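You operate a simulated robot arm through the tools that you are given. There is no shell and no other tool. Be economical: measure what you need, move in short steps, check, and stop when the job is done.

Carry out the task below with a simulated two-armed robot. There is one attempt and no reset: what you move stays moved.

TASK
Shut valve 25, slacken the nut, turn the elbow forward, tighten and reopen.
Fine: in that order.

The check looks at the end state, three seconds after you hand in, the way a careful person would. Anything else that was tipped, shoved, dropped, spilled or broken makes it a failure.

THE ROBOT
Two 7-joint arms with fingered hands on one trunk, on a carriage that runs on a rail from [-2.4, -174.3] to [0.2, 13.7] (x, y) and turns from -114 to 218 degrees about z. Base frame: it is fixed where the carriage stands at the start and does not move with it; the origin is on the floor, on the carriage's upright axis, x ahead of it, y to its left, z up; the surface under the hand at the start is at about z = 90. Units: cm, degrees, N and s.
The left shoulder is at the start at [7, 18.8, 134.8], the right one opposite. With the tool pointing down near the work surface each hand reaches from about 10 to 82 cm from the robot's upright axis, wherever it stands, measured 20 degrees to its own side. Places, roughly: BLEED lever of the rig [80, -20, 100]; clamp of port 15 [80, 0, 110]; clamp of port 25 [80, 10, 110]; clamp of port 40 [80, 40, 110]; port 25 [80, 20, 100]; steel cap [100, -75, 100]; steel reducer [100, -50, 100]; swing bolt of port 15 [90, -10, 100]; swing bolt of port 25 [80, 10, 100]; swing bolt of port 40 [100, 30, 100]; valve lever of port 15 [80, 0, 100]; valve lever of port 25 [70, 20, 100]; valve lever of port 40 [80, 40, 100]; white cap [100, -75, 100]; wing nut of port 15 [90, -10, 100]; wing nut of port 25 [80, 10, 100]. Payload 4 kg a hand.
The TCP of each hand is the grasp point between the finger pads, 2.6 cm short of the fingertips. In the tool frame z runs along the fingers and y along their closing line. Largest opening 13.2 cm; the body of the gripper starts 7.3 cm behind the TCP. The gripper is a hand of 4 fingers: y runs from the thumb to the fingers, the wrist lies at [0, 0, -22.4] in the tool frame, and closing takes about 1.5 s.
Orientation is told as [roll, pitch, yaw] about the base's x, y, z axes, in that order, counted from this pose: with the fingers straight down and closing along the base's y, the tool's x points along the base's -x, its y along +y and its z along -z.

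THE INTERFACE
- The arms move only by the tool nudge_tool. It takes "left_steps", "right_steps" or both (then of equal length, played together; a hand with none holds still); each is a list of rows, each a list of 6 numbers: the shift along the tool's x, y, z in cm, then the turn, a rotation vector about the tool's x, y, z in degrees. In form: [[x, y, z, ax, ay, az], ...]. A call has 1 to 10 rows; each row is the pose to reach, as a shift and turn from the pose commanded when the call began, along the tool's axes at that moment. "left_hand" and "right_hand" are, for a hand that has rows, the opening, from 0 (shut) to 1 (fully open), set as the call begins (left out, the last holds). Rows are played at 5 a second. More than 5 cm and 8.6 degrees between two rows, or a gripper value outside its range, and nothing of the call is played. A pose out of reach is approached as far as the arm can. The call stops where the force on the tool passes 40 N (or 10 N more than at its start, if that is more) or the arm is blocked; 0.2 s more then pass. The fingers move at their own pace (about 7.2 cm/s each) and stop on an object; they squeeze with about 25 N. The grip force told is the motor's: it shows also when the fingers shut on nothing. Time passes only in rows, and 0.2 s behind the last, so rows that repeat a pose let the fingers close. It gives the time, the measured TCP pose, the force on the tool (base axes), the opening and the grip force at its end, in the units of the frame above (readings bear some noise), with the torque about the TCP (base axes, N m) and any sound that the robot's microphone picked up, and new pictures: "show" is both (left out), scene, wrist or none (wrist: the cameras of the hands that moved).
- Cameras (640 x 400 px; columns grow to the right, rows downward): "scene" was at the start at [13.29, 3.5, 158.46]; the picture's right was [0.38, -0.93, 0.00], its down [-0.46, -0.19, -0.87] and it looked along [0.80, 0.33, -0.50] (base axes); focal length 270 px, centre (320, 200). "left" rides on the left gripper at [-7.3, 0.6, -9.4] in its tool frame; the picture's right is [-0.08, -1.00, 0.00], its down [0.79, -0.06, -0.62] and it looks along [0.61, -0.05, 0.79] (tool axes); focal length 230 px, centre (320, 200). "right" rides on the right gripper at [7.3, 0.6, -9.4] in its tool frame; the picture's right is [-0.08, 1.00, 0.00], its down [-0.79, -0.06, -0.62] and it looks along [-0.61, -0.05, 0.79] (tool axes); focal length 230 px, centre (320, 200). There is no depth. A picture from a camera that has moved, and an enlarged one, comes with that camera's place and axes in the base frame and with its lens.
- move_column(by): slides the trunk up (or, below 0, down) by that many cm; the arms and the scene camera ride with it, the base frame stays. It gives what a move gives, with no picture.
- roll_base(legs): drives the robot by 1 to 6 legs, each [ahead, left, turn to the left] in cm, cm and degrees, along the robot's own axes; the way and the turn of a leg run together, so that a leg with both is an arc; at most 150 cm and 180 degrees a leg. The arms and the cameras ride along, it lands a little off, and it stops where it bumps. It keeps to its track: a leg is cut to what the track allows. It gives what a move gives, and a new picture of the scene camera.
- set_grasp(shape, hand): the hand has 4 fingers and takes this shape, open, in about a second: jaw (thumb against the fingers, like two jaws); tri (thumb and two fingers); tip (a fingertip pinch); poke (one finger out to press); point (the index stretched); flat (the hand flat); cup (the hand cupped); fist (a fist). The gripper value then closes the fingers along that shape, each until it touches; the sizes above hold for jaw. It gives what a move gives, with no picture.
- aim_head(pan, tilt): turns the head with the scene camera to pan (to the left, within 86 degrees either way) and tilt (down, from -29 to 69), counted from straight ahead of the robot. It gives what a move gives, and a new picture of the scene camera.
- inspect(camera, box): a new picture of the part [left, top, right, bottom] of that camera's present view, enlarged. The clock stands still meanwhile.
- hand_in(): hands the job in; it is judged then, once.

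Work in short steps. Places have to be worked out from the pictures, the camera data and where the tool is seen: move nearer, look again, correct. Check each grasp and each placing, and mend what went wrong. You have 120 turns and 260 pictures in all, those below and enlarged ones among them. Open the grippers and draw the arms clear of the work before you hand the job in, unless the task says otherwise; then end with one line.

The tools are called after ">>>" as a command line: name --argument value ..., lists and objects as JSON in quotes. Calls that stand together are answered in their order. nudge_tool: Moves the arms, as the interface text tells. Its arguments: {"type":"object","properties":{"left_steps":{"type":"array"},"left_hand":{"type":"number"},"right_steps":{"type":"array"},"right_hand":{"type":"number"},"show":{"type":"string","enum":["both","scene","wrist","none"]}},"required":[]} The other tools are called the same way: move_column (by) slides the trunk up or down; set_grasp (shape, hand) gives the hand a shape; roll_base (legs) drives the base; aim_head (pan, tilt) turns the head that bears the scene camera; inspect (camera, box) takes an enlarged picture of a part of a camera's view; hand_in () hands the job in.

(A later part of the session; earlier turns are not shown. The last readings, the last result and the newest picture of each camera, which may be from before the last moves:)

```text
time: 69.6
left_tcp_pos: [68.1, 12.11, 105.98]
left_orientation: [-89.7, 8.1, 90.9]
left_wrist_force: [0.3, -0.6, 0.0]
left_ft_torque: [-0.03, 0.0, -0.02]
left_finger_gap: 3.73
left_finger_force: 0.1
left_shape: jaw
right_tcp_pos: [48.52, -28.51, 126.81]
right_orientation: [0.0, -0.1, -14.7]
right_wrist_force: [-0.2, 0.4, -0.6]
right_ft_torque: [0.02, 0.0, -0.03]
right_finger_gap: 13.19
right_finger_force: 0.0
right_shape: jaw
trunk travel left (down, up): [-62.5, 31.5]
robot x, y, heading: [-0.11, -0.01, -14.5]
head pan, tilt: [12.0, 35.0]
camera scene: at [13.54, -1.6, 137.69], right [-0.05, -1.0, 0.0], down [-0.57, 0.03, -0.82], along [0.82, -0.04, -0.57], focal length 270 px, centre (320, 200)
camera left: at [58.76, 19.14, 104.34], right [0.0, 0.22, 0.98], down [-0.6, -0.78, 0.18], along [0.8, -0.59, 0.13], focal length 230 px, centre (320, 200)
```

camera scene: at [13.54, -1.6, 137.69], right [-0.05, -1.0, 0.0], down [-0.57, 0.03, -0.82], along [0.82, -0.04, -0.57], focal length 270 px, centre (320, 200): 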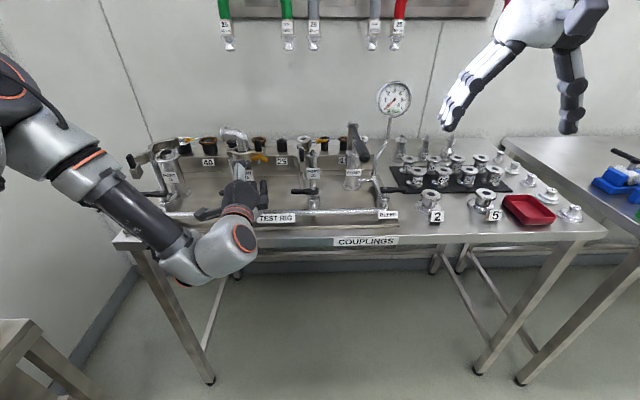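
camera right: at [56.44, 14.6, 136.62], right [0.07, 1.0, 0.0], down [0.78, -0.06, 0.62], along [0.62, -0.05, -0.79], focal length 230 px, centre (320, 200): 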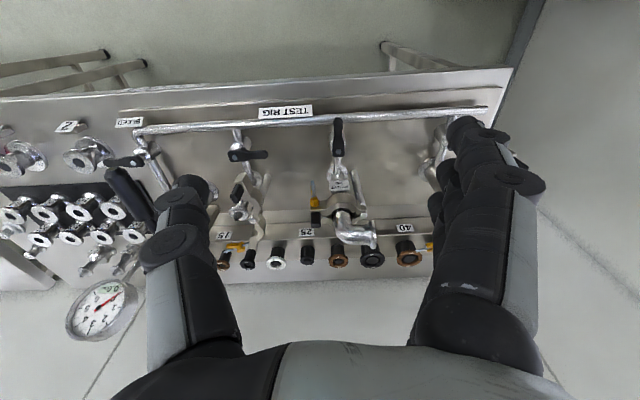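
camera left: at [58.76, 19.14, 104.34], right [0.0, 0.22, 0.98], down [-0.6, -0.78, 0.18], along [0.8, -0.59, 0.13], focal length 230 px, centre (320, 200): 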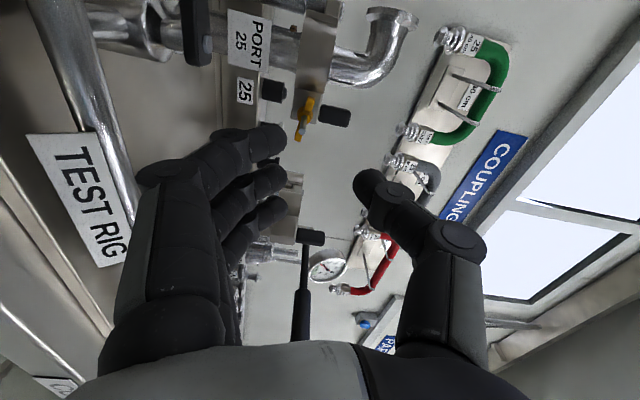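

Roll is 171°. I add 16° and advance to just short of the nut.

>>> nudge_tool --left_steps '[[0.05, 0.7, 4, 0, 0, 8], [0.1, 1.43, 8, 0, 0, 16]]' --show "none"

>>> inspect --camera "left" --box '[240, 60, 420, 220]'

```text
time: 70.2
left_tcp_pos: [76.53, 11.95, 104.45]
left_orientation: [-89.6, -7.8, 90.9]
left_wrist_force: [0.2, 0.3, 0.8]
left_ft_torque: [0.01, -0.03, -0.01]
left_finger_gap: 3.75
left_finger_force: 0.1
left_shape: jaw
right_tcp_pos: [48.59, -28.5, 126.81]
right_orientation: [0.0, 0.1, -14.6]
right_wrist_force: [0.3, 0.4, 0.0]
right_ft_torque: [-0.02, 0.02, 0.04]
right_finger_gap: 13.21
right_finger_force: 0.0
right_shape: jaw
trunk travel left (down, up): [-62.5, 31.5]
robot x, y, heading: [-0.18, 0.1, -14.5]
head pan, tilt: [12.0, 35.0]
```

```text
2.50 times, centred on (330, 140) of left
camera zoom: at [67.1, 19.21, 104.83], right [0.01, -0.06, 1.0], down [-0.6, -0.8, -0.04], along [0.8, -0.6, -0.04], focal length 575 px, centre (295, 350)
```

zoom: 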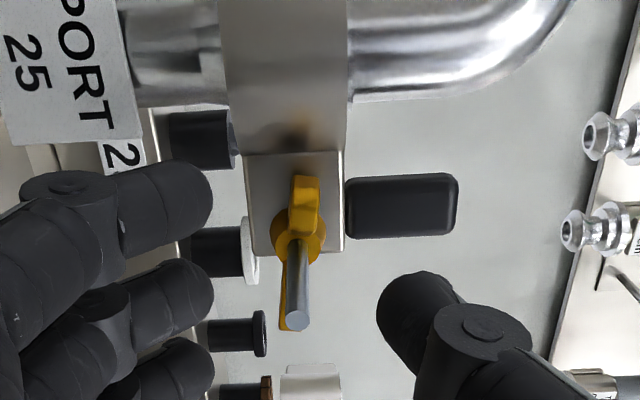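

Well aligned. Advance 3.8 cm, close, and then turn −135° in two pieces.

>>> nudge_tool --left_steps '[[0, 0, 2, 0, 0, 0], [0, 0, 3.8, 0, 0, 0]]' --show "none"

>>> nudge_tool --left_steps '[[0, 0, 0, 0, 0, 0], [0, 0, 0, 0, 0, 0], [0, 0, 0, 0, 0, 0], [0, 0, 0, 0, 0, 0], [0, 0, 0, 0, 0, 0]]' --left_hand 0 --show "none"

>>> nudge_tool --left_steps '[[0, 0, 0, 0, 0, -8], [0, 0, 0, 0, 0, -16], [0, 0, 0, 0, 0, -24], [0, 0, 0, 0, 0, -32], [0, 0, 0, 0, 0, -40], [0, 0, 0, 0, 0, -48], [0, 0, 0, 0, 0, -56], [0, 0, 0, 0, 0, -64], [0, 0, 0, 0, 0, -72], [0, 0, 0, 0, 0, -80]]' --show "wrist"

>>> inspect --camera "scene" --box '[230, 135, 290, 175]'

```text
time: 70.8
left_tcp_pos: [80.08, 12.07, 104.37]
left_orientation: [-89.5, -7.7, 90.8]
left_wrist_force: [-0.2, -0.2, -0.4]
left_ft_torque: [0.0, -0.01, -0.05]
left_finger_gap: 3.73
left_finger_force: 0.1
left_shape: jaw
right_tcp_pos: [48.43, -28.41, 126.8]
right_orientation: [0.0, 0.0, -14.6]
right_wrist_force: [0.2, 0.2, 0.3]
right_ft_torque: [-0.02, -0.05, 0.02]
right_finger_gap: 13.2
right_finger_force: 0.1
right_shape: jaw
trunk travel left (down, up): [-62.5, 31.5]
robot x, y, heading: [-0.29, 0.0, -14.6]
head pan, tilt: [12.0, 35.0]
```

```text
time: 72.0
left_tcp_pos: [80.06, 11.99, 104.48]
left_orientation: [-89.7, -7.7, 90.8]
left_wrist_force: [1.5, -0.2, 2.8]
left_ft_torque: [-0.44, -0.01, 0.09]
left_finger_gap: 0.93
left_finger_force: 24.9
left_shape: jaw
right_tcp_pos: [48.4, -28.45, 126.7]
right_orientation: [0.0, 0.0, -14.6]
right_wrist_force: [-0.3, 0.4, 0.3]
right_ft_torque: [0.0, 0.02, 0.03]
right_finger_gap: 13.17
right_finger_force: 0.2
right_shape: jaw
trunk travel left (down, up): [-62.5, 31.5]
robot x, y, heading: [0.02, 0.02, -14.7]
head pan, tilt: [12.0, 35.0]
```

```text
time: 74.2
left_tcp_pos: [80.12, 12.06, 104.23]
left_orientation: [-88.1, 72.4, 92.7]
left_wrist_force: [-0.5, -2.1, -13.1]
left_ft_torque: [0.4, 0.04, -0.16]
left_finger_gap: 0.59
left_finger_force: 25.0
left_shape: jaw
right_tcp_pos: [48.63, -28.52, 126.69]
right_orientation: [0.0, 0.1, -14.7]
right_wrist_force: [-0.7, 1.1, 0.5]
right_ft_torque: [0.04, -0.01, -0.02]
right_finger_gap: 13.2
right_finger_force: 0.0
right_shape: jaw
trunk travel left (down, up): [-62.5, 31.5]
robot x, y, heading: [0.21, 0.17, -14.8]
head pan, tilt: [12.0, 35.0]
camera left: at [70.67, 13.5, 97.08], right [-0.01, 0.97, 0.23], down [-0.61, -0.19, 0.77], along [0.8, -0.13, 0.59], focal length 230 px, centre (320, 200)
```

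left: 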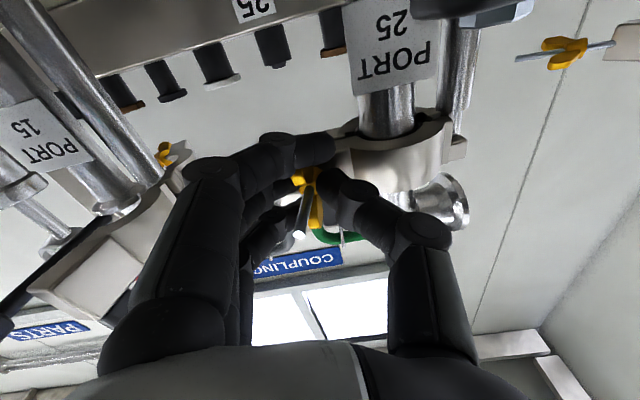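

```text
10.00 times, centred on (260, 155) of scene
camera zoom: at [13.77, -1.62, 137.65], right [-0.05, -1.0, 0.0], down [-0.57, 0.03, -0.82], along [0.82, -0.04, -0.57], focal length 2698 px, centre (920, 650)
```

zoom: 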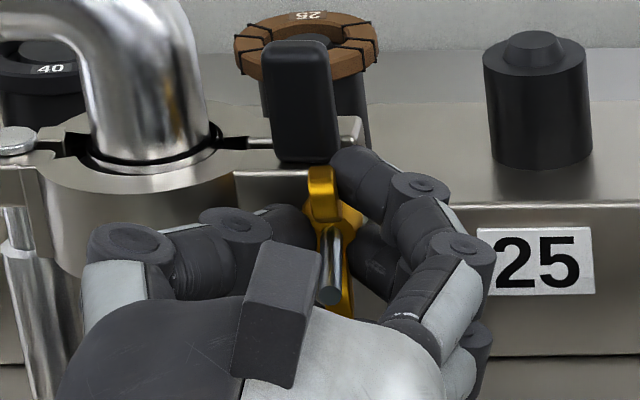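

The nut follows cleanly (wings near upright again). Continue −60°, moving 0.3 cm down to ease the finger off the handle block.

>>> nudge_tool --left_steps '[[-0.15, 0, 0, 0, 0, -8], [-0.25, 0, 0, 0, 0, -16], [-0.25, 0, 0, 0, 0, -24], [-0.25, 0, 0, 0, 0, -32], [-0.25, 0, 0, 0, 0, -40], [-0.25, 0, 0, 0, 0, -48], [-0.25, 0, 0, 0, 0, -56], [-0.25, 0, 0, 0, 0, -64]]' --show "none"

>>> nudge_tool --left_steps '[[0, 0, 0, 0, 0, 0], [0, 0, 0, 0, 0, 0], [0, 0, -3, 0, 0, 0], [0, 0, -7, 0, 0, 0]]' --left_hand 0.28 --show "wrist"

>>> inspect --camera "left" --box '[260, 60, 420, 220]'

>>> inspect --camera "scene" --box '[230, 135, 290, 175]'

```text
time: 76.0
left_tcp_pos: [80.06, 10.94, 103.71]
left_orientation: [88.6, 46.8, -91.1]
left_wrist_force: [10.2, -20.5, -7.4]
left_ft_torque: [1.13, 0.27, -0.74]
left_finger_gap: 0.64
left_finger_force: 24.8
left_shape: jaw
right_tcp_pos: [48.78, -29.07, 126.71]
right_orientation: [0.0, 0.3, -14.8]
right_wrist_force: [-0.5, 0.3, -0.3]
right_ft_torque: [0.0, 0.01, -0.01]
right_finger_gap: 13.16
right_finger_force: 0.0
right_shape: jaw
trunk travel left (down, up): [-62.5, 31.5]
robot x, y, heading: [0.16, -0.22, -14.8]
head pan, tilt: [12.0, 35.0]
stopped in row 8 (left hand): the force on the tool passed its limit at 41 N (the readings are from after the stop); the commanded pose is now the measured one
```

```text
time: 77.0
left_tcp_pos: [72.68, 11.51, 104.22]
left_orientation: [89.3, 46.6, -90.1]
left_wrist_force: [-0.2, 0.3, -0.7]
left_ft_torque: [0.01, 0.04, -0.02]
left_finger_gap: 3.65
left_finger_force: 0.2
left_shape: jaw
right_tcp_pos: [48.27, -28.55, 126.92]
right_orientation: [0.1, -0.1, -14.7]
right_wrist_force: [0.2, 0.5, -0.5]
right_ft_torque: [-0.03, 0.0, 0.0]
right_finger_gap: 13.19
right_finger_force: 0.1
right_shape: jaw
trunk travel left (down, up): [-62.5, 31.5]
robot x, y, heading: [0.37, 0.2, -14.6]
head pan, tilt: [12.0, 35.0]
camera left: at [63.4, 6.16, 99.32], right [-0.01, 0.67, -0.74], down [-0.62, 0.58, 0.53], along [0.79, 0.46, 0.41], focal length 230 px, centre (320, 200)
```

left: 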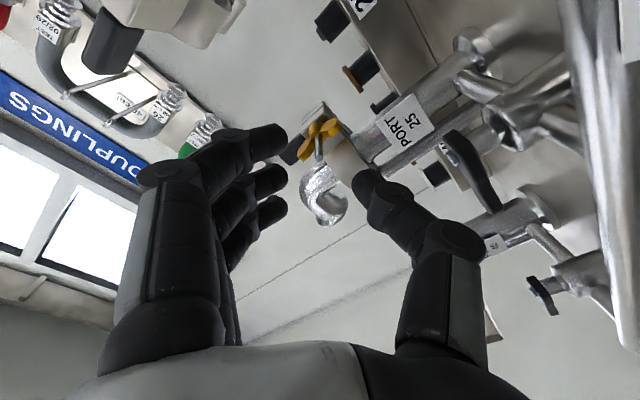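

```text
2.50 times, centred on (340, 140) of left
camera zoom: at [63.4, 6.16, 99.32], right [-0.01, 0.67, -0.74], down [-0.62, 0.58, 0.53], along [0.79, 0.46, 0.41], focal length 575 px, centre (270, 350)
```

zoom: 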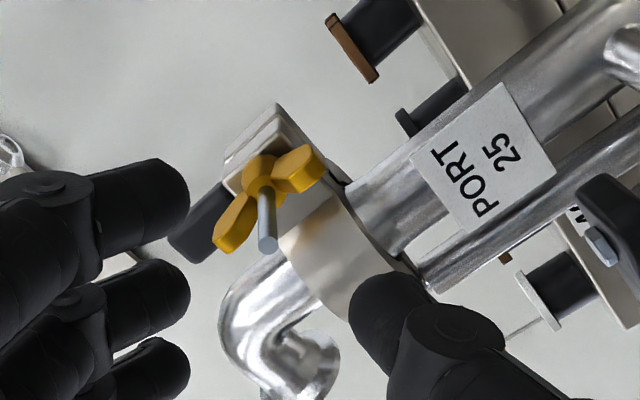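

```text
10.00 times, centred on (260, 155) of scene
camera zoom: at [13.42, -1.53, 137.71], right [-0.05, -1.0, 0.0], down [-0.57, 0.03, -0.82], along [0.82, -0.04, -0.57], focal length 2698 px, centre (920, 650)
```

zoom: 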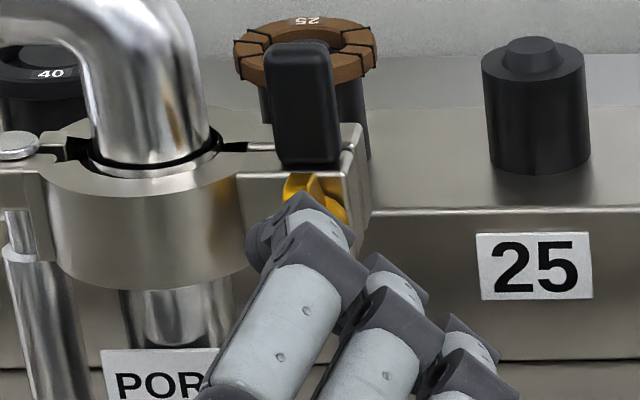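

The wings ended upright again at ≈1 full turn from the start, and the nut then resisted (1 Nm) — apparently at its end of travel, i.e. fully slack. Back to the elbow with the tilted approach.

>>> nudge_tool --left_steps '[[0, 0, -3, 0, 0, -5], [2.5, 0, -5.7, 0, 0, -13], [5, -0.2, -5.7, 0, 0, -21], [7.5, -0.4, -5.7, 0, 0, -29], [10, -0.6, -5.7, 0, 0, -37], [11.5, -0.7, -5.7, 0, 0, -45]]' --left_hand 0.52 --show "none"

>>> nudge_tool --left_steps '[[0.2, 1, 1, 8, 0, 0], [0.4, 2, 2, 16, 0, 0], [0.6, 3, 3, 24, 0, 0], [0.7, 4, 5, 32, 0, 0], [0.8, 4, 7, 40, 0, 0], [0.9, 4, 9, 45, 0, 0]]' --show "wrist"

>>> inspect --camera "left" --box '[220, 20, 440, 220]'

```text
time: 78.4
left_tcp_pos: [67.16, 19.87, 112.15]
left_orientation: [89.3, 1.4, -89.6]
left_wrist_force: [-0.2, -0.1, -0.2]
left_ft_torque: [-0.01, -0.04, -0.01]
left_finger_gap: 6.8
left_finger_force: 0.0
left_shape: jaw
right_tcp_pos: [48.4, -28.62, 126.92]
right_orientation: [0.0, 0.0, -14.8]
right_wrist_force: [0.7, -0.3, -0.1]
right_ft_torque: [0.01, -0.05, 0.01]
right_finger_gap: 13.21
right_finger_force: 0.0
right_shape: jaw
trunk travel left (down, up): [-62.5, 31.5]
robot x, y, heading: [-0.27, 0.17, -14.9]
head pan, tilt: [12.0, 35.0]
```

```text
time: 79.8
left_tcp_pos: [76.28, 20.57, 115.89]
left_orientation: [44.3, 1.6, -89.6]
left_wrist_force: [0.8, 0.5, -0.1]
left_ft_torque: [0.01, 0.01, 0.0]
left_finger_gap: 6.83
left_finger_force: 0.1
left_shape: jaw
right_tcp_pos: [48.55, -28.63, 126.71]
right_orientation: [0.0, 0.2, -14.8]
right_wrist_force: [0.5, -0.9, 0.0]
right_ft_torque: [0.02, -0.02, -0.01]
right_finger_gap: 13.2
right_finger_force: 0.1
right_shape: jaw
trunk travel left (down, up): [-62.5, 31.5]
robot x, y, heading: [0.02, 0.27, -14.7]
head pan, tilt: [12.0, 35.0]
camera left: at [70.27, 13.18, 122.72], right [-0.71, -0.06, -0.7], down [-0.48, 0.77, 0.42], along [0.51, 0.63, -0.58], focal length 230 px, centre (320, 200)
```

left: 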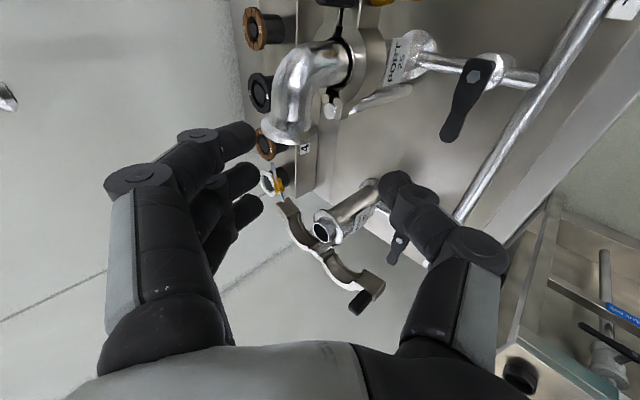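

```text
2.00 times, centred on (330, 120) of left
camera zoom: at [70.27, 13.18, 122.72], right [-0.71, -0.06, -0.7], down [-0.48, 0.77, 0.42], along [0.51, 0.63, -0.58], focal length 460 px, centre (300, 360)
```

zoom: 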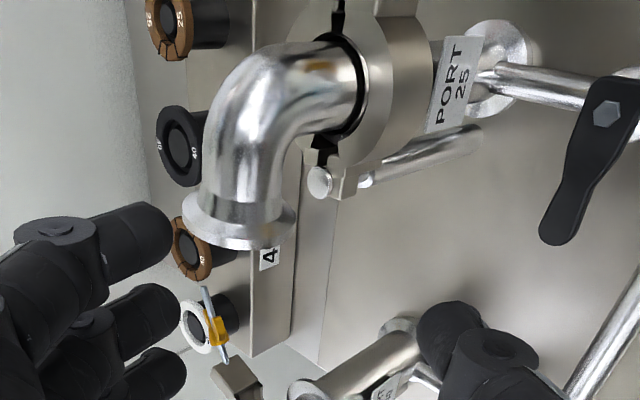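

I approach the leg along the tool axis as before.

>>> nudge_tool --left_steps '[[0.3, 1.2, 2.5, 0, 0, 0], [0.6, 2.4, 5, 0, 0, 0], [0.6, 2.4, 7.5, 0, 0, 0], [0.6, 2.4, 10, 0, 0, 0]]' --show "none"

>>> nudge_tool --left_steps '[[0, 0, 0, 0, 0, 0], [0, 0, 0, 0, 0, 0], [0, 0, 0, 0, 0, 0], [0, 0, 0, 0, 0, 0], [0, 0, 0, 0, 0, 0]]' --left_hand 0 --show "wrist"

>>> inspect --camera "scene" --box '[205, 100, 285, 160]'

```text
time: 80.8
left_tcp_pos: [84.99, 21.45, 110.41]
left_orientation: [44.5, 1.6, -89.7]
left_wrist_force: [0.5, 0.6, 0.0]
left_ft_torque: [-0.03, 0.01, -0.01]
left_finger_gap: 6.82
left_finger_force: 0.2
left_shape: jaw
right_tcp_pos: [48.62, -28.65, 126.72]
right_orientation: [-0.1, 0.1, -14.8]
right_wrist_force: [0.0, 0.1, -0.1]
right_ft_torque: [0.01, 0.02, 0.03]
right_finger_gap: 13.2
right_finger_force: 0.0
right_shape: jaw
trunk travel left (down, up): [-62.5, 31.5]
robot x, y, heading: [-0.2, -0.11, -14.9]
head pan, tilt: [12.0, 35.0]
```

```text
time: 82.0
left_tcp_pos: [84.95, 21.54, 110.29]
left_orientation: [44.2, 1.5, -89.5]
left_wrist_force: [-2.9, 0.8, -7.6]
left_ft_torque: [0.12, 0.0, -0.1]
left_finger_gap: 0.91
left_finger_force: 24.9
left_shape: jaw
right_tcp_pos: [48.53, -28.63, 126.76]
right_orientation: [0.0, 0.1, -14.7]
right_wrist_force: [0.8, 0.1, 0.0]
right_ft_torque: [0.0, 0.0, 0.03]
right_finger_gap: 13.2
right_finger_force: 0.0
right_shape: jaw
trunk travel left (down, up): [-62.5, 31.5]
robot x, y, heading: [0.09, 0.09, -14.8]
head pan, tilt: [12.0, 35.0]
camera left: at [78.92, 14.13, 117.07], right [-0.71, -0.06, -0.7], down [-0.48, 0.77, 0.42], along [0.51, 0.63, -0.58], focal length 230 px, centre (320, 200)
```

left: 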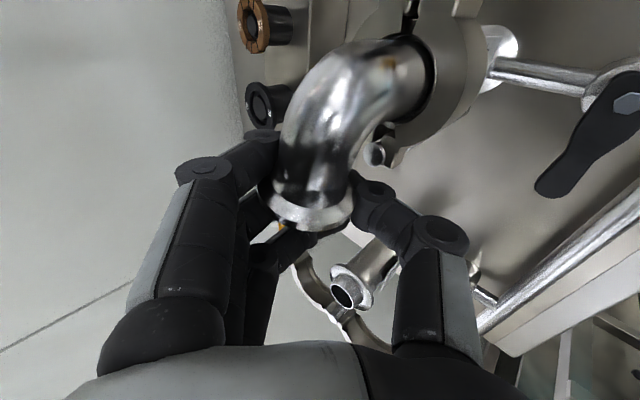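

```text
6.67 times, centred on (245, 130) of scene
camera zoom: at [13.65, -1.61, 137.66], right [-0.05, -1.0, 0.0], down [-0.57, 0.03, -0.82], along [0.82, -0.04, -0.57], focal length 1798 px, centre (820, 667)
```

zoom: 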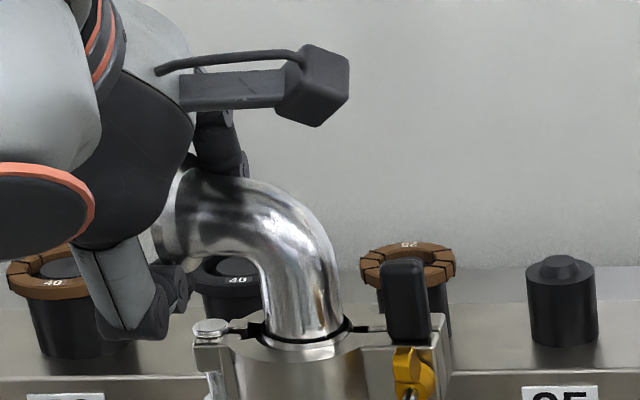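

Held. I pull gently 1.5 cm forward (toward the front) and read the force.

>>> nudge_tool --left_steps '[[-0.05, -0.35, -0.35, 0, 0, 0], [-0.1, -0.7, -0.7, 0, 0, 0], [-0.2, -1.05, -1.05, 0, 0, 0]]' --show "wrist"

>>> inspect --camera "scene" --box '[205, 100, 285, 160]'

```text
time: 82.8
left_tcp_pos: [83.96, 21.75, 110.12]
left_orientation: [44.2, 1.5, -89.5]
left_wrist_force: [17.9, 12.5, -10.8]
left_ft_torque: [0.0, -0.22, 0.29]
left_finger_gap: 0.65
left_finger_force: 25.2
left_shape: jaw
right_tcp_pos: [48.96, -28.35, 126.64]
right_orientation: [-0.2, 0.2, -14.7]
right_wrist_force: [-0.2, 0.2, 0.2]
right_ft_torque: [-0.03, 0.0, -0.02]
right_finger_gap: 13.19
right_finger_force: 0.1
right_shape: jaw
trunk travel left (down, up): [-62.5, 31.5]
robot x, y, heading: [0.01, -0.1, -14.8]
head pan, tilt: [12.0, 35.0]
camera left: at [77.89, 14.28, 116.97], right [-0.71, -0.07, -0.7], down [-0.48, 0.77, 0.42], along [0.51, 0.64, -0.58], focal length 230 px, centre (320, 200)
```

left: 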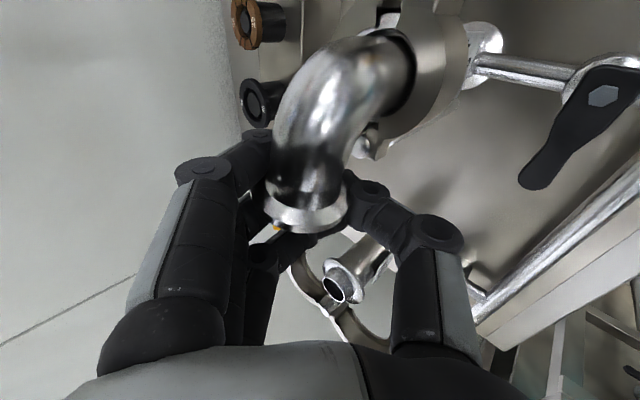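

```text
6.67 times, centred on (245, 130) of scene
camera zoom: at [14.09, -1.35, 137.63], right [-0.05, -1.0, 0.0], down [-0.58, 0.03, -0.82], along [0.82, -0.04, -0.58], focal length 1798 px, centre (820, 667)
```

zoom: 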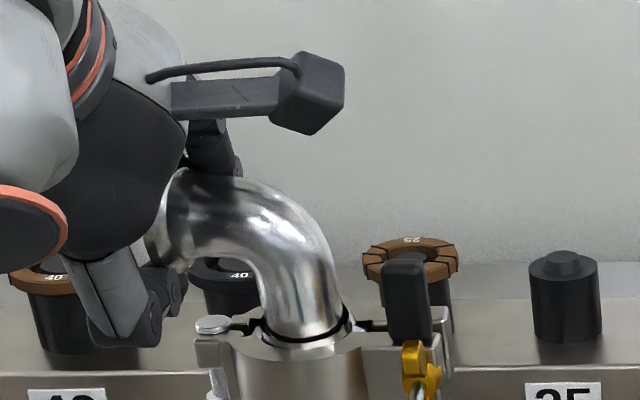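

The flange appears to be coming round with ~18 N. I continue along the arc to ≈45°, yawing the hand along a bit.

>>> nudge_tool --left_steps '[[-0.3, -0.4, -0.4, 0, 3.5, -3.5], [-0.7, -0.8, -0.8, 0, 7, -7], [-1.15, -1.25, -1.23, 0, 10.5, -10.6]]' --show "wrist"

>>> inspect --camera "scene" --box '[205, 100, 285, 160]'

```text
time: 83.4
left_tcp_pos: [83.25, 21.52, 109.94]
left_orientation: [44.3, 1.8, -80.4]
left_wrist_force: [28.4, 14.2, -11.9]
left_ft_torque: [-0.22, 0.26, 0.46]
left_finger_gap: 0.54
left_finger_force: 25.6
left_shape: jaw
right_tcp_pos: [49.04, -28.3, 126.57]
right_orientation: [-0.1, 0.3, -14.7]
right_wrist_force: [0.1, -0.2, -0.6]
right_ft_torque: [0.04, -0.01, 0.02]
right_finger_gap: 13.2
right_finger_force: 0.1
right_shape: jaw
trunk travel left (down, up): [-62.5, 31.5]
robot x, y, heading: [-0.37, -0.1, -14.8]
head pan, tilt: [12.0, 35.0]
stopped in row 2 (left hand): the force on the tool passed its limit at 43 N (the readings are from after the stop); the commanded pose is now the measured one
camera left: at [78.4, 13.16, 116.69], right [-0.7, -0.17, -0.7], down [-0.59, 0.68, 0.42], along [0.4, 0.71, -0.58], focal length 230 px, centre (320, 200)
```

left: 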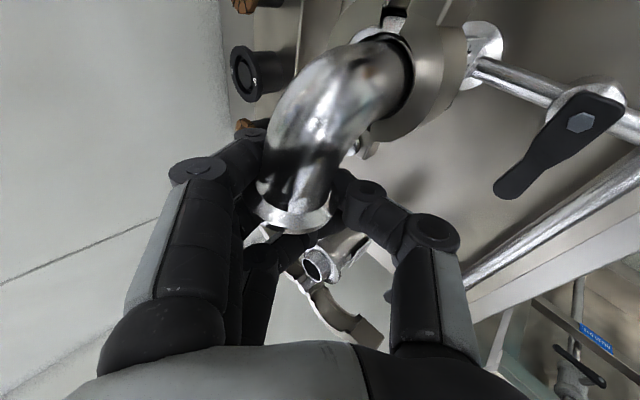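

```text
6.67 times, centred on (245, 130) of scene
camera zoom: at [14.26, -1.49, 137.6], right [-0.05, -1.0, 0.0], down [-0.58, 0.03, -0.82], along [0.81, -0.04, -0.58], focal length 1798 px, centre (820, 667)
```

zoom: 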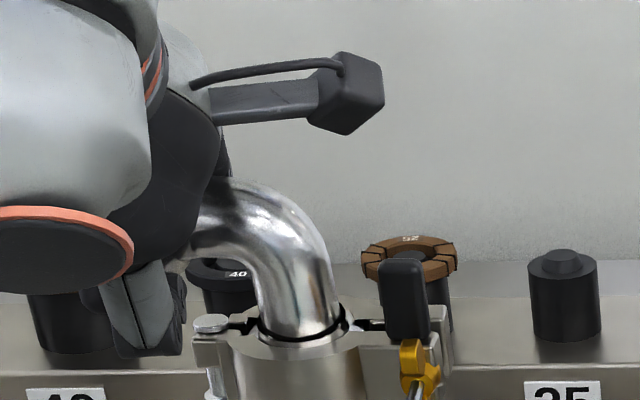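

It stops at 43 N without freeing. I release, back off, and look at both elbow and nut/lug gap.

>>> nudge_tool --left_steps '[[0, 0, 0, 0, 0, 0], [0, 0, 0, 0, 0, 0], [0, 0, -4, 0, 0, 0], [0, 0, -8, 0, 0, 0], [-0.5, -4, -10, 0, -4, 4], [-1, -8, -10, 0, -7, 7]]' --left_hand 0.52 --show "wrist"

>>> inspect --camera "scene" --box '[215, 115, 285, 170]'

```text
time: 84.8
left_tcp_pos: [69.95, 17.85, 112.19]
left_orientation: [44.4, 1.5, -90.8]
left_wrist_force: [-0.4, 0.2, -0.6]
left_ft_torque: [0.0, -0.01, 0.02]
left_finger_gap: 6.83
left_finger_force: 0.1
left_shape: jaw
right_tcp_pos: [48.42, -28.59, 126.91]
right_orientation: [0.1, 0.0, -14.7]
right_wrist_force: [-0.4, 0.3, 0.6]
right_ft_torque: [-0.01, -0.01, 0.01]
right_finger_gap: 13.19
right_finger_force: 0.1
right_shape: jaw
trunk travel left (down, up): [-62.5, 31.5]
robot x, y, heading: [-0.38, 0.16, -14.8]
head pan, tilt: [12.0, 35.0]
camera left: at [63.79, 10.59, 118.91], right [-0.71, -0.05, -0.7], down [-0.46, 0.78, 0.42], along [0.53, 0.62, -0.58], focal length 230 px, centre (320, 200)
```

left: 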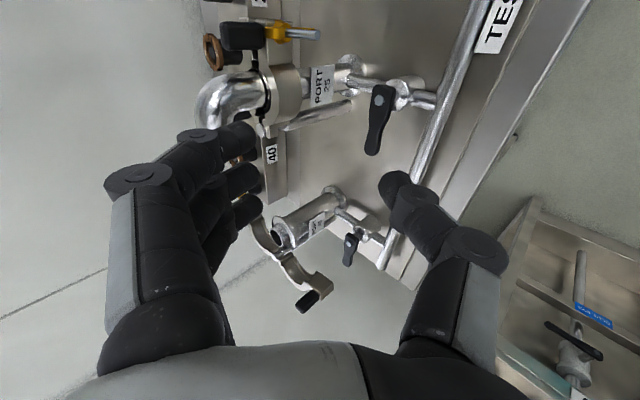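

```text
7.27 times, centred on (250, 142) of scene
camera zoom: at [13.52, -1.53, 137.69], right [-0.05, -1.0, 0.0], down [-0.57, 0.03, -0.82], along [0.82, -0.04, -0.57], focal length 1962 px, centre (829, 618)
```

zoom: 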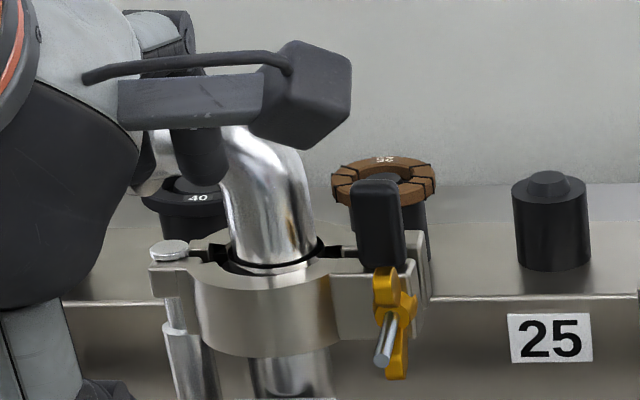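

I enlarge the nut/clamp from the left camera.

>>> inspect --camera "left" --box '[190, 0, 340, 120]'

```text
3.33 times, centred on (265, 60) of left
camera zoom: at [63.79, 10.59, 118.91], right [-0.71, -0.05, -0.7], down [-0.46, 0.78, 0.42], along [0.53, 0.62, -0.58], focal length 767 px, centre (503, 667)
```

zoom: 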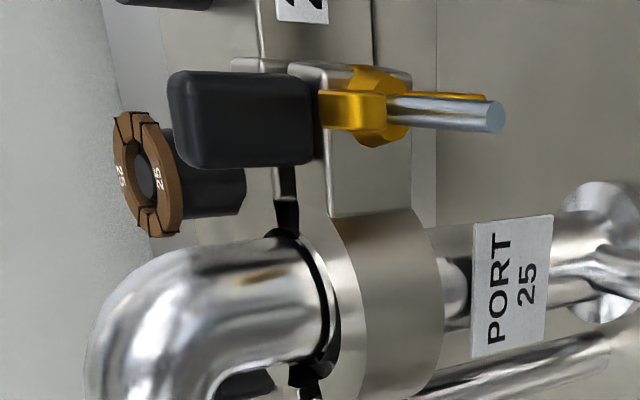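

The nut still sits near the lug, so I'll slacken further. Back to the nut: level the tool, roll to 83° (matching the wings), approach.

>>> nudge_tool --left_steps '[[-1, -1.3, 0.3, -8, 0, 0], [-2, -2.6, 0.7, -16, 0, 0], [-3, -3.9, 1, -24, 0, 0], [-4, -5.2, 1.4, -32, 0, 0], [-5, -6.5, 1.8, -40, 0, 0], [-6, -7.7, 2.1, -45, 0, 0]]' --left_hand 0.24 --show "none"

>>> nudge_tool --left_steps '[[0, 0, 0, 0, 0, 8.2], [0, 0, 0, 0, 0, 16.4], [0, 0, 0, 0, 0, 24.6], [0, 0, 0, 0, 0, 32.8], [0, 0, 0, 0, 0, 41], [0, 0, 0, 0, 0, 49.2], [0, 0, 0, 0, 0, 57.4], [0, 0, 0, 0, 0, 65.6], [0, 0, 0, 0, 0, 73.8], [0, 0, 0, 0, 0, 82]]' --show "wrist"

>>> inspect --camera "left" --box '[260, 30, 400, 170]'

```text
time: 86.2
left_tcp_pos: [66.02, 12.27, 105.18]
left_orientation: [89.4, 1.4, -90.6]
left_wrist_force: [-0.7, 0.7, -0.7]
left_ft_torque: [-0.01, 0.02, -0.02]
left_finger_gap: 3.17
left_finger_force: 0.0
left_shape: jaw
right_tcp_pos: [48.45, -28.64, 126.87]
right_orientation: [-0.1, 0.1, -14.6]
right_wrist_force: [-0.2, 0.6, -0.7]
right_ft_torque: [0.0, -0.02, -0.01]
right_finger_gap: 13.18
right_finger_force: 0.0
right_shape: jaw
trunk travel left (down, up): [-62.5, 31.5]
robot x, y, heading: [0.21, 0.25, -14.6]
head pan, tilt: [12.0, 35.0]
```

```text
time: 88.4
left_tcp_pos: [66.2, 12.28, 104.91]
left_orientation: [84.5, 83.6, -96.3]
left_wrist_force: [0.4, 0.4, 0.6]
left_ft_torque: [0.03, -0.02, -0.02]
left_finger_gap: 3.2
left_finger_force: 0.0
left_shape: jaw
right_tcp_pos: [48.4, -28.51, 126.77]
right_orientation: [0.0, -0.1, -14.7]
right_wrist_force: [0.0, 0.4, -0.3]
right_ft_torque: [0.03, -0.01, 0.0]
right_finger_gap: 13.19
right_finger_force: 0.2
right_shape: jaw
trunk travel left (down, up): [-62.5, 31.5]
robot x, y, heading: [-0.19, 0.11, -14.9]
head pan, tilt: [12.0, 35.0]
camera left: at [56.64, 11.03, 97.83], right [0.01, 0.98, -0.19], down [-0.61, 0.15, 0.78], along [0.8, 0.1, 0.6], focal length 230 px, centre (320, 200)
```

left: 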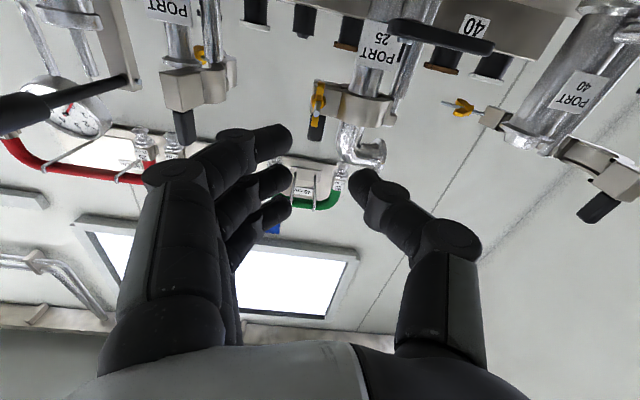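

```text
2.86 times, centred on (330, 100) of left
camera zoom: at [56.64, 11.03, 97.83], right [0.01, 0.98, -0.19], down [-0.61, 0.15, 0.78], along [0.8, 0.1, 0.6], focal length 657 px, centre (291, 486)
```

zoom: 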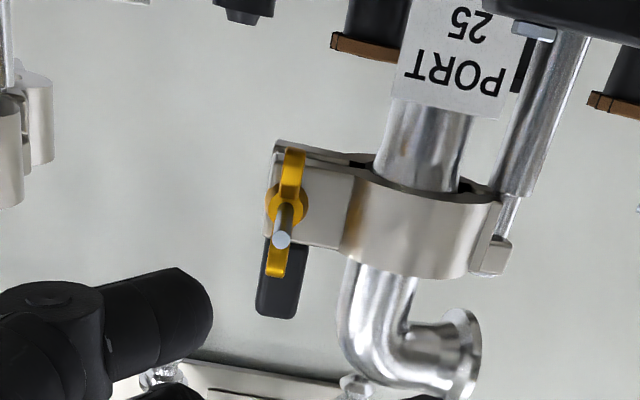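

Wings upright, aligned. I advance (tips slightly shorter this time, TCP x≈79.6), close, and turn −112°.

>>> nudge_tool --left_steps '[[-0.2, 0.15, 4.5, 0, 0, 0], [-0.45, 0.33, 9, 0, 0, 0], [-0.45, 0.33, 11.5, 0, 0, 0], [-0.45, 0.33, 13.4, 0, 0, 0]]' --show "none"

>>> nudge_tool --left_steps '[[0, 0, 0, 0, 0, 0], [0, 0, 0, 0, 0, 0], [0, 0, 0, 0, 0, 0], [0, 0, 0, 0, 0, 0], [0, 0, 0, 0, 0, 0]]' --left_hand 0 --show "none"

>>> inspect --camera "left" --box '[220, 60, 420, 220]'

>>> nudge_tool --left_steps '[[0, 0, 0, 0, 0, -8], [0, 0, 0, 0, 0, -16], [0, 0, 0, 0, 0, -24], [0, 0, 0, 0, 0, -32], [0, 0, 0, 0, 0, -40], [0, 0, 0, 0, 0, -48], [0, 0, 0, 0, 0, -56]]' --show "none"

>>> inspect --camera "left" --box '[220, 60, 420, 220]'

```text
time: 89.4
left_tcp_pos: [79.49, 11.53, 104.48]
left_orientation: [84.2, 83.5, -96.6]
left_wrist_force: [0.0, 0.3, -1.0]
left_ft_torque: [0.03, 0.02, 0.01]
left_finger_gap: 3.18
left_finger_force: 0.1
left_shape: jaw
right_tcp_pos: [48.48, -28.61, 126.77]
right_orientation: [0.0, 0.0, -14.7]
right_wrist_force: [1.4, 0.7, -0.1]
right_ft_torque: [0.02, -0.01, -0.02]
right_finger_gap: 13.18
right_finger_force: 0.0
right_shape: jaw
trunk travel left (down, up): [-62.5, 31.5]
robot x, y, heading: [-0.14, -0.15, -14.7]
head pan, tilt: [12.0, 35.0]
```

```text
time: 90.6
left_tcp_pos: [79.47, 11.63, 104.67]
left_orientation: [84.6, 83.7, -96.1]
left_wrist_force: [-0.4, -1.8, 2.1]
left_ft_torque: [0.01, -0.02, -0.06]
left_finger_gap: 0.22
left_finger_force: 24.9
left_shape: jaw
right_tcp_pos: [48.56, -28.64, 126.88]
right_orientation: [0.1, 0.0, -14.6]
right_wrist_force: [-0.3, 0.8, 0.3]
right_ft_torque: [-0.01, 0.01, 0.0]
right_finger_gap: 13.19
right_finger_force: 0.1
right_shape: jaw
trunk travel left (down, up): [-62.5, 31.5]
robot x, y, heading: [-0.07, -0.16, -14.7]
head pan, tilt: [12.0, 35.0]
```

```text
2.50 times, centred on (320, 140) of left
camera zoom: at [69.99, 10.39, 97.41], right [0.01, 0.98, -0.19], down [-0.61, 0.16, 0.78], along [0.8, 0.1, 0.6], focal length 575 px, centre (320, 350)
```

zoom: 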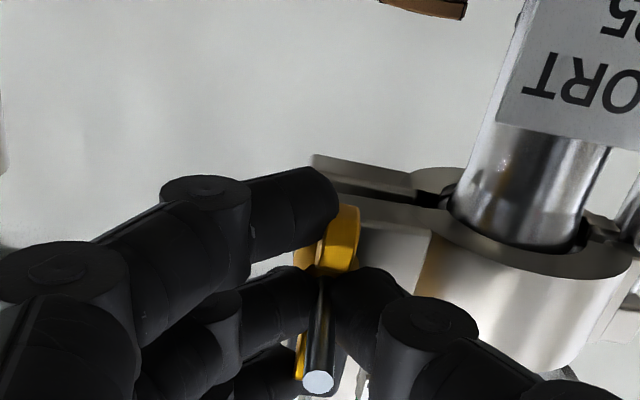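

```text
time: 92.2
left_tcp_pos: [79.44, 11.82, 104.15]
left_orientation: [88.9, 27.6, -91.2]
left_wrist_force: [-14.9, -0.8, -14.6]
left_ft_torque: [1.91, 0.38, -0.08]
left_finger_gap: 0.1
left_finger_force: 24.8
left_shape: jaw
right_tcp_pos: [48.42, -28.46, 126.66]
right_orientation: [0.0, -0.1, -14.7]
right_wrist_force: [-0.3, 0.0, -0.4]
right_ft_torque: [-0.06, 0.01, 0.0]
right_finger_gap: 13.21
right_finger_force: 0.1
right_shape: jaw
trunk travel left (down, up): [-62.5, 31.5]
robot x, y, heading: [0.52, -0.12, -14.7]
head pan, tilt: [12.0, 35.0]
```

```text
2.50 times, centred on (320, 140) of left
camera zoom: at [69.9, 5.25, 101.34], right [-0.01, 0.39, -0.92], down [-0.6, 0.73, 0.32], along [0.8, 0.56, 0.23], focal length 575 px, centre (320, 350)
```

zoom: 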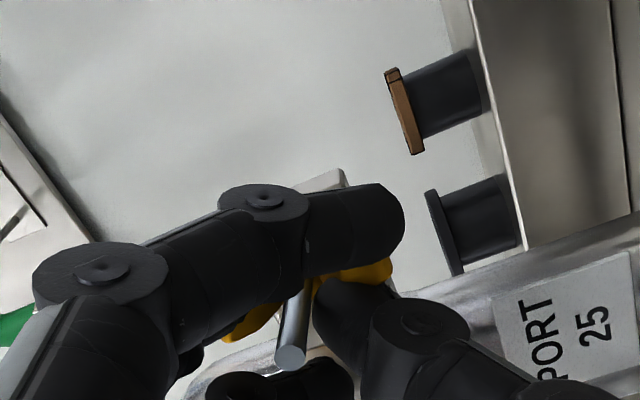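

The wings did not move and the torque reached 1.9 Nm, so the nut is at its slack end stop (≈1 turn). I release and withdraw for a clear look at the elbow.

>>> nudge_tool --left_steps '[[0, 0, 0, 0, 0, 8], [0, 0, 0, 0, 0, 16], [0, 0, -4, 0, 0, 16], [0, 0, -8.5, 0, 0, 8], [0, 0, -13, 0, 0, 0]]' --left_hand 0.28 --show "none"

>>> inspect --camera "scene" --box '[215, 115, 285, 165]'

>>> inspect --camera "left" --box '[270, 20, 410, 160]'

```text
time: 93.4
left_tcp_pos: [66.32, 12.05, 104.62]
left_orientation: [89.4, 27.5, -91.0]
left_wrist_force: [0.3, -0.6, 1.0]
left_ft_torque: [-0.02, 0.0, -0.04]
left_finger_gap: 3.64
left_finger_force: 0.0
left_shape: jaw
right_tcp_pos: [48.33, -28.5, 126.83]
right_orientation: [0.0, 0.0, -14.7]
right_wrist_force: [0.1, -0.4, 0.5]
right_ft_torque: [0.03, -0.02, 0.01]
right_finger_gap: 13.17
right_finger_force: 0.1
right_shape: jaw
trunk travel left (down, up): [-62.5, 31.5]
robot x, y, heading: [-0.08, 0.24, -14.6]
head pan, tilt: [12.0, 35.0]
```

```text
8.00 times, centred on (250, 140) of scene
camera zoom: at [13.48, -1.63, 137.7], right [-0.05, -1.0, 0.0], down [-0.57, 0.03, -0.82], along [0.82, -0.04, -0.57], focal length 2158 px, centre (880, 680)
```

zoom: 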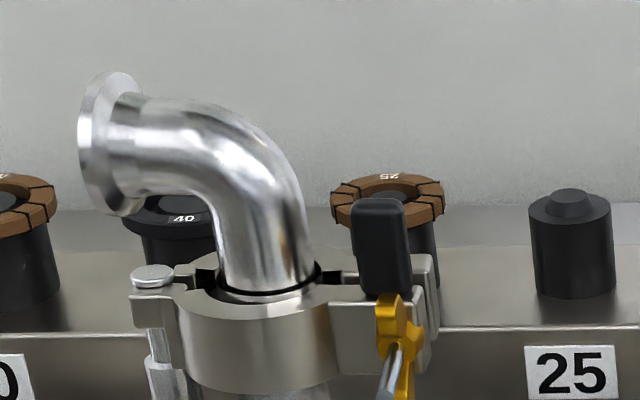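

```text
2.86 times, centred on (340, 90) of left
camera zoom: at [56.89, 5.44, 101.75], right [0.0, 0.39, -0.92], down [-0.6, 0.73, 0.31], along [0.8, 0.56, 0.23], focal length 657 px, centre (263, 514)
```

zoom: 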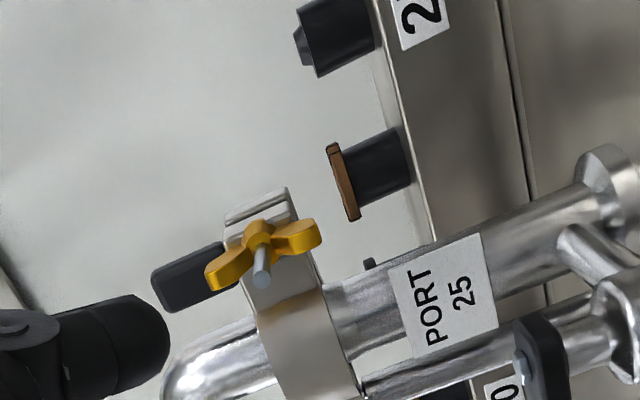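

The elbow has not turned. That last grip was shallow (gap 0.1), so I make a decisive test: grip the wings properly (x≈80.4, roll 83°) and turn only 24° where nothing interferes.

>>> nudge_tool --left_steps '[[0, 0, 0, 0, 0, 8], [0, 0, 0, 0, 0, 16], [0, 0, 0, 0, 0, 24], [0, 0, 0, 0, 0, 32], [0, 0, 0, 0, 0, 40], [0, 0, 0, 0, 0, 48], [0, 0, 0, 0, 0, 56]]' --left_hand 0.22 --show "none"

>>> nudge_tool --left_steps '[[0, 0.1, 4.5, 0, 0, 0], [-0.1, 0.2, 9, 0, 0, 0], [-0.1, 0.2, 12, 0, 0, 0], [-0.1, 0.2, 14.2, 0, 0, 0]]' --show "none"

>>> nudge_tool --left_steps '[[0, 0, 0, 0, 0, 0], [0, 0, 0, 0, 0, 0], [0, 0, 0, 0, 0, 0], [0, 0, 0, 0, 0, 0], [0, 0, 0, 0, 0, 0]]' --left_hand 0 --show "wrist"

>>> nudge_tool --left_steps '[[0, 0, 0, 0, 0, -8], [0, 0, 0, 0, 0, -16], [0, 0, 0, 0, 0, -24]]' --show "wrist"

>>> inspect --camera "scene" --box '[230, 135, 290, 175]'

```text
time: 95.0
left_tcp_pos: [66.43, 11.87, 104.65]
left_orientation: [84.0, 83.7, -96.6]
left_wrist_force: [0.2, -0.6, -0.1]
left_ft_torque: [0.0, -0.04, -0.02]
left_finger_gap: 2.96
left_finger_force: 0.0
left_shape: jaw
right_tcp_pos: [48.39, -28.57, 126.84]
right_orientation: [0.0, 0.0, -14.7]
right_wrist_force: [0.3, -0.8, 0.3]
right_ft_torque: [-0.01, -0.04, 0.0]
right_finger_gap: 13.18
right_finger_force: 0.2
right_shape: jaw
trunk travel left (down, up): [-62.5, 31.5]
robot x, y, heading: [-0.01, -0.16, -14.8]
head pan, tilt: [12.0, 35.0]
```

```text
time: 96.0
left_tcp_pos: [80.3, 11.45, 104.45]
left_orientation: [84.3, 83.7, -96.6]
left_wrist_force: [-8.3, 0.6, -3.1]
left_ft_torque: [-0.1, 0.09, 0.2]
left_finger_gap: 2.97
left_finger_force: 0.0
left_shape: jaw
right_tcp_pos: [48.16, -28.55, 126.94]
right_orientation: [-0.1, -0.1, -14.7]
right_wrist_force: [-0.9, -0.2, -0.6]
right_ft_torque: [-0.04, -0.03, 0.01]
right_finger_gap: 13.19
right_finger_force: 0.1
right_shape: jaw
trunk travel left (down, up): [-62.5, 31.5]
robot x, y, heading: [-0.3, 0.12, -14.4]
head pan, tilt: [12.0, 35.0]
```

```text
time: 97.2
left_tcp_pos: [80.44, 11.37, 104.65]
left_orientation: [85.3, 83.6, -95.6]
left_wrist_force: [-5.3, -1.9, 1.5]
left_ft_torque: [-0.01, -0.06, 0.17]
left_finger_gap: 0.85
left_finger_force: 25.0
left_shape: jaw
right_tcp_pos: [48.27, -28.59, 126.91]
right_orientation: [0.0, 0.0, -14.7]
right_wrist_force: [0.7, 0.4, 0.1]
right_ft_torque: [0.0, -0.03, 0.02]
right_finger_gap: 13.17
right_finger_force: 0.1
right_shape: jaw
trunk travel left (down, up): [-62.5, 31.5]
robot x, y, heading: [-0.06, 0.19, -14.6]
head pan, tilt: [12.0, 35.0]
camera left: at [71.02, 10.24, 97.4], right [0.01, 0.98, -0.19], down [-0.61, 0.16, 0.78], along [0.79, 0.1, 0.6], focal length 230 px, centre (320, 200)
```

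left: 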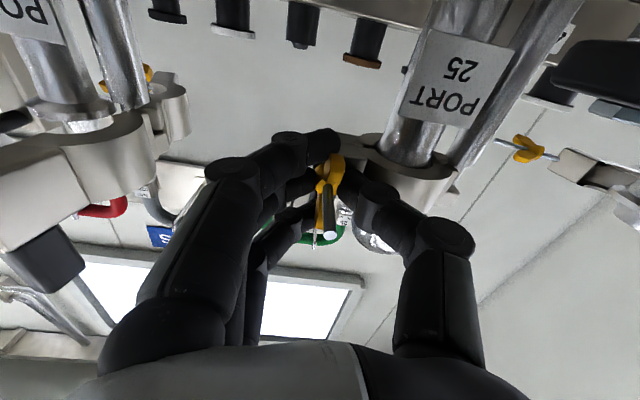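

```text
time: 98.0
left_tcp_pos: [80.63, 11.5, 104.54]
left_orientation: [89.2, 59.6, -91.4]
left_wrist_force: [-1.2, 0.7, 10.5]
left_ft_torque: [0.37, -0.2, 0.02]
left_finger_gap: 0.76
left_finger_force: 24.6
left_shape: jaw
right_tcp_pos: [48.28, -28.52, 126.92]
right_orientation: [0.0, -0.1, -14.7]
right_wrist_force: [0.1, 0.1, -1.3]
right_ft_torque: [0.0, -0.01, -0.01]
right_finger_gap: 13.17
right_finger_force: 0.0
right_shape: jaw
trunk travel left (down, up): [-62.5, 31.5]
robot x, y, heading: [0.09, 0.3, -14.6]
head pan, tilt: [12.0, 35.0]
camera left: at [71.07, 7.44, 98.6], right [0.01, 0.82, -0.57], down [-0.61, 0.46, 0.65], along [0.8, 0.34, 0.5], focal length 230 px, centre (320, 200)
```

left: 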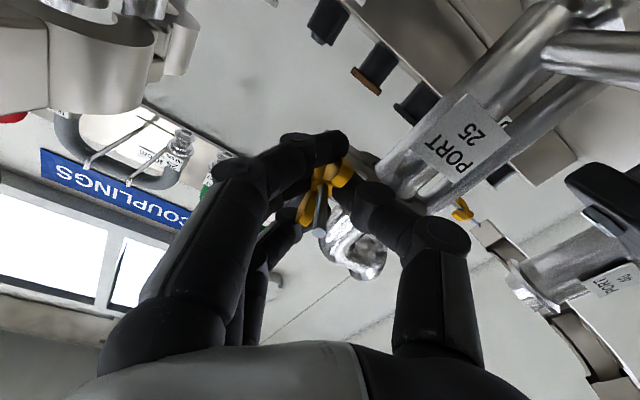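

```text
10.00 times, centred on (260, 155) of scene
camera zoom: at [13.33, -1.64, 137.72], right [-0.05, -1.0, 0.0], down [-0.57, 0.03, -0.82], along [0.82, -0.04, -0.57], focal length 2698 px, centre (920, 650)
```

zoom: 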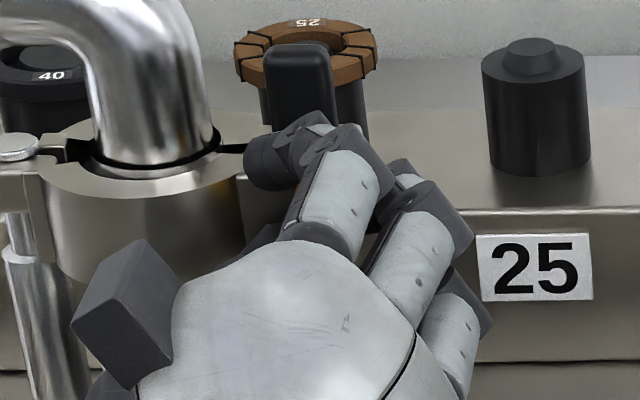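

The nut stays put — slack end stop. On reflection my earlier elbow grip wrapped three fingers, the inner one around the riser near the axis, so no turning moment. I'll hook only the flange with the outermost finger: hand shifted left to y≈24.

>>> nudge_tool --left_steps '[[0, 0, 0, 0, 0, 0], [0, 0, 0, 0, 0, 0], [0, 0, -4, 0, 0, 0], [0, 0, -8.5, 0, 0, -5], [0, 0, -13, 0, 0, -10]]' --left_hand 0.3 --show "none"

>>> nudge_tool --left_steps '[[2.8, -1.5, 0, 0, 0, -8], [5.5, -3, 0, 0, 0, -16], [8.3, -4.5, 0, 0, 0, -24], [11, -6, 0, 0, 0, -32], [13, -6.5, 0, 0, 0, -40], [14.5, -6, 0, 0, 0, -48]]' --left_hand 0.52 --show "wrist"

```text
time: 99.2
left_tcp_pos: [67.92, 11.84, 104.45]
left_orientation: [88.9, 49.5, -91.4]
left_wrist_force: [-0.1, -0.2, 0.0]
left_ft_torque: [-0.01, 0.03, 0.03]
left_finger_gap: 3.92
left_finger_force: 0.0
left_shape: jaw
right_tcp_pos: [48.44, -28.54, 126.86]
right_orientation: [0.0, 0.0, -14.7]
right_wrist_force: [0.9, 0.7, 0.0]
right_ft_torque: [-0.01, 0.0, -0.04]
right_finger_gap: 13.19
right_finger_force: 0.1
right_shape: jaw
trunk travel left (down, up): [-62.5, 31.5]
robot x, y, heading: [0.04, -0.09, -14.6]
head pan, tilt: [12.0, 35.0]
```

```text
time: 100.6
left_tcp_pos: [67.9, 25.53, 111.74]
left_orientation: [89.5, 1.5, -90.8]
left_wrist_force: [0.0, 0.0, 0.2]
left_ft_torque: [-0.01, 0.0, 0.03]
left_finger_gap: 6.81
left_finger_force: 0.0
left_shape: jaw
right_tcp_pos: [48.4, -28.61, 126.93]
right_orientation: [0.0, 0.1, -14.7]
right_wrist_force: [0.3, -0.7, 0.2]
right_ft_torque: [0.03, -0.03, -0.02]
right_finger_gap: 13.18
right_finger_force: 0.1
right_shape: jaw
trunk travel left (down, up): [-62.5, 31.5]
robot x, y, heading: [-0.02, -0.12, -14.6]
head pan, tilt: [12.0, 35.0]
camera left: at [58.46, 18.47, 112.05], right [-0.01, -0.05, -1.0], down [-0.61, 0.8, -0.03], along [0.8, 0.6, -0.04], focal length 230 px, centre (320, 200)
```

left: 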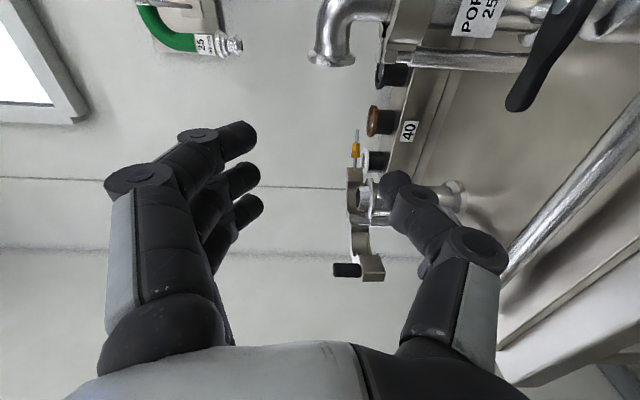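

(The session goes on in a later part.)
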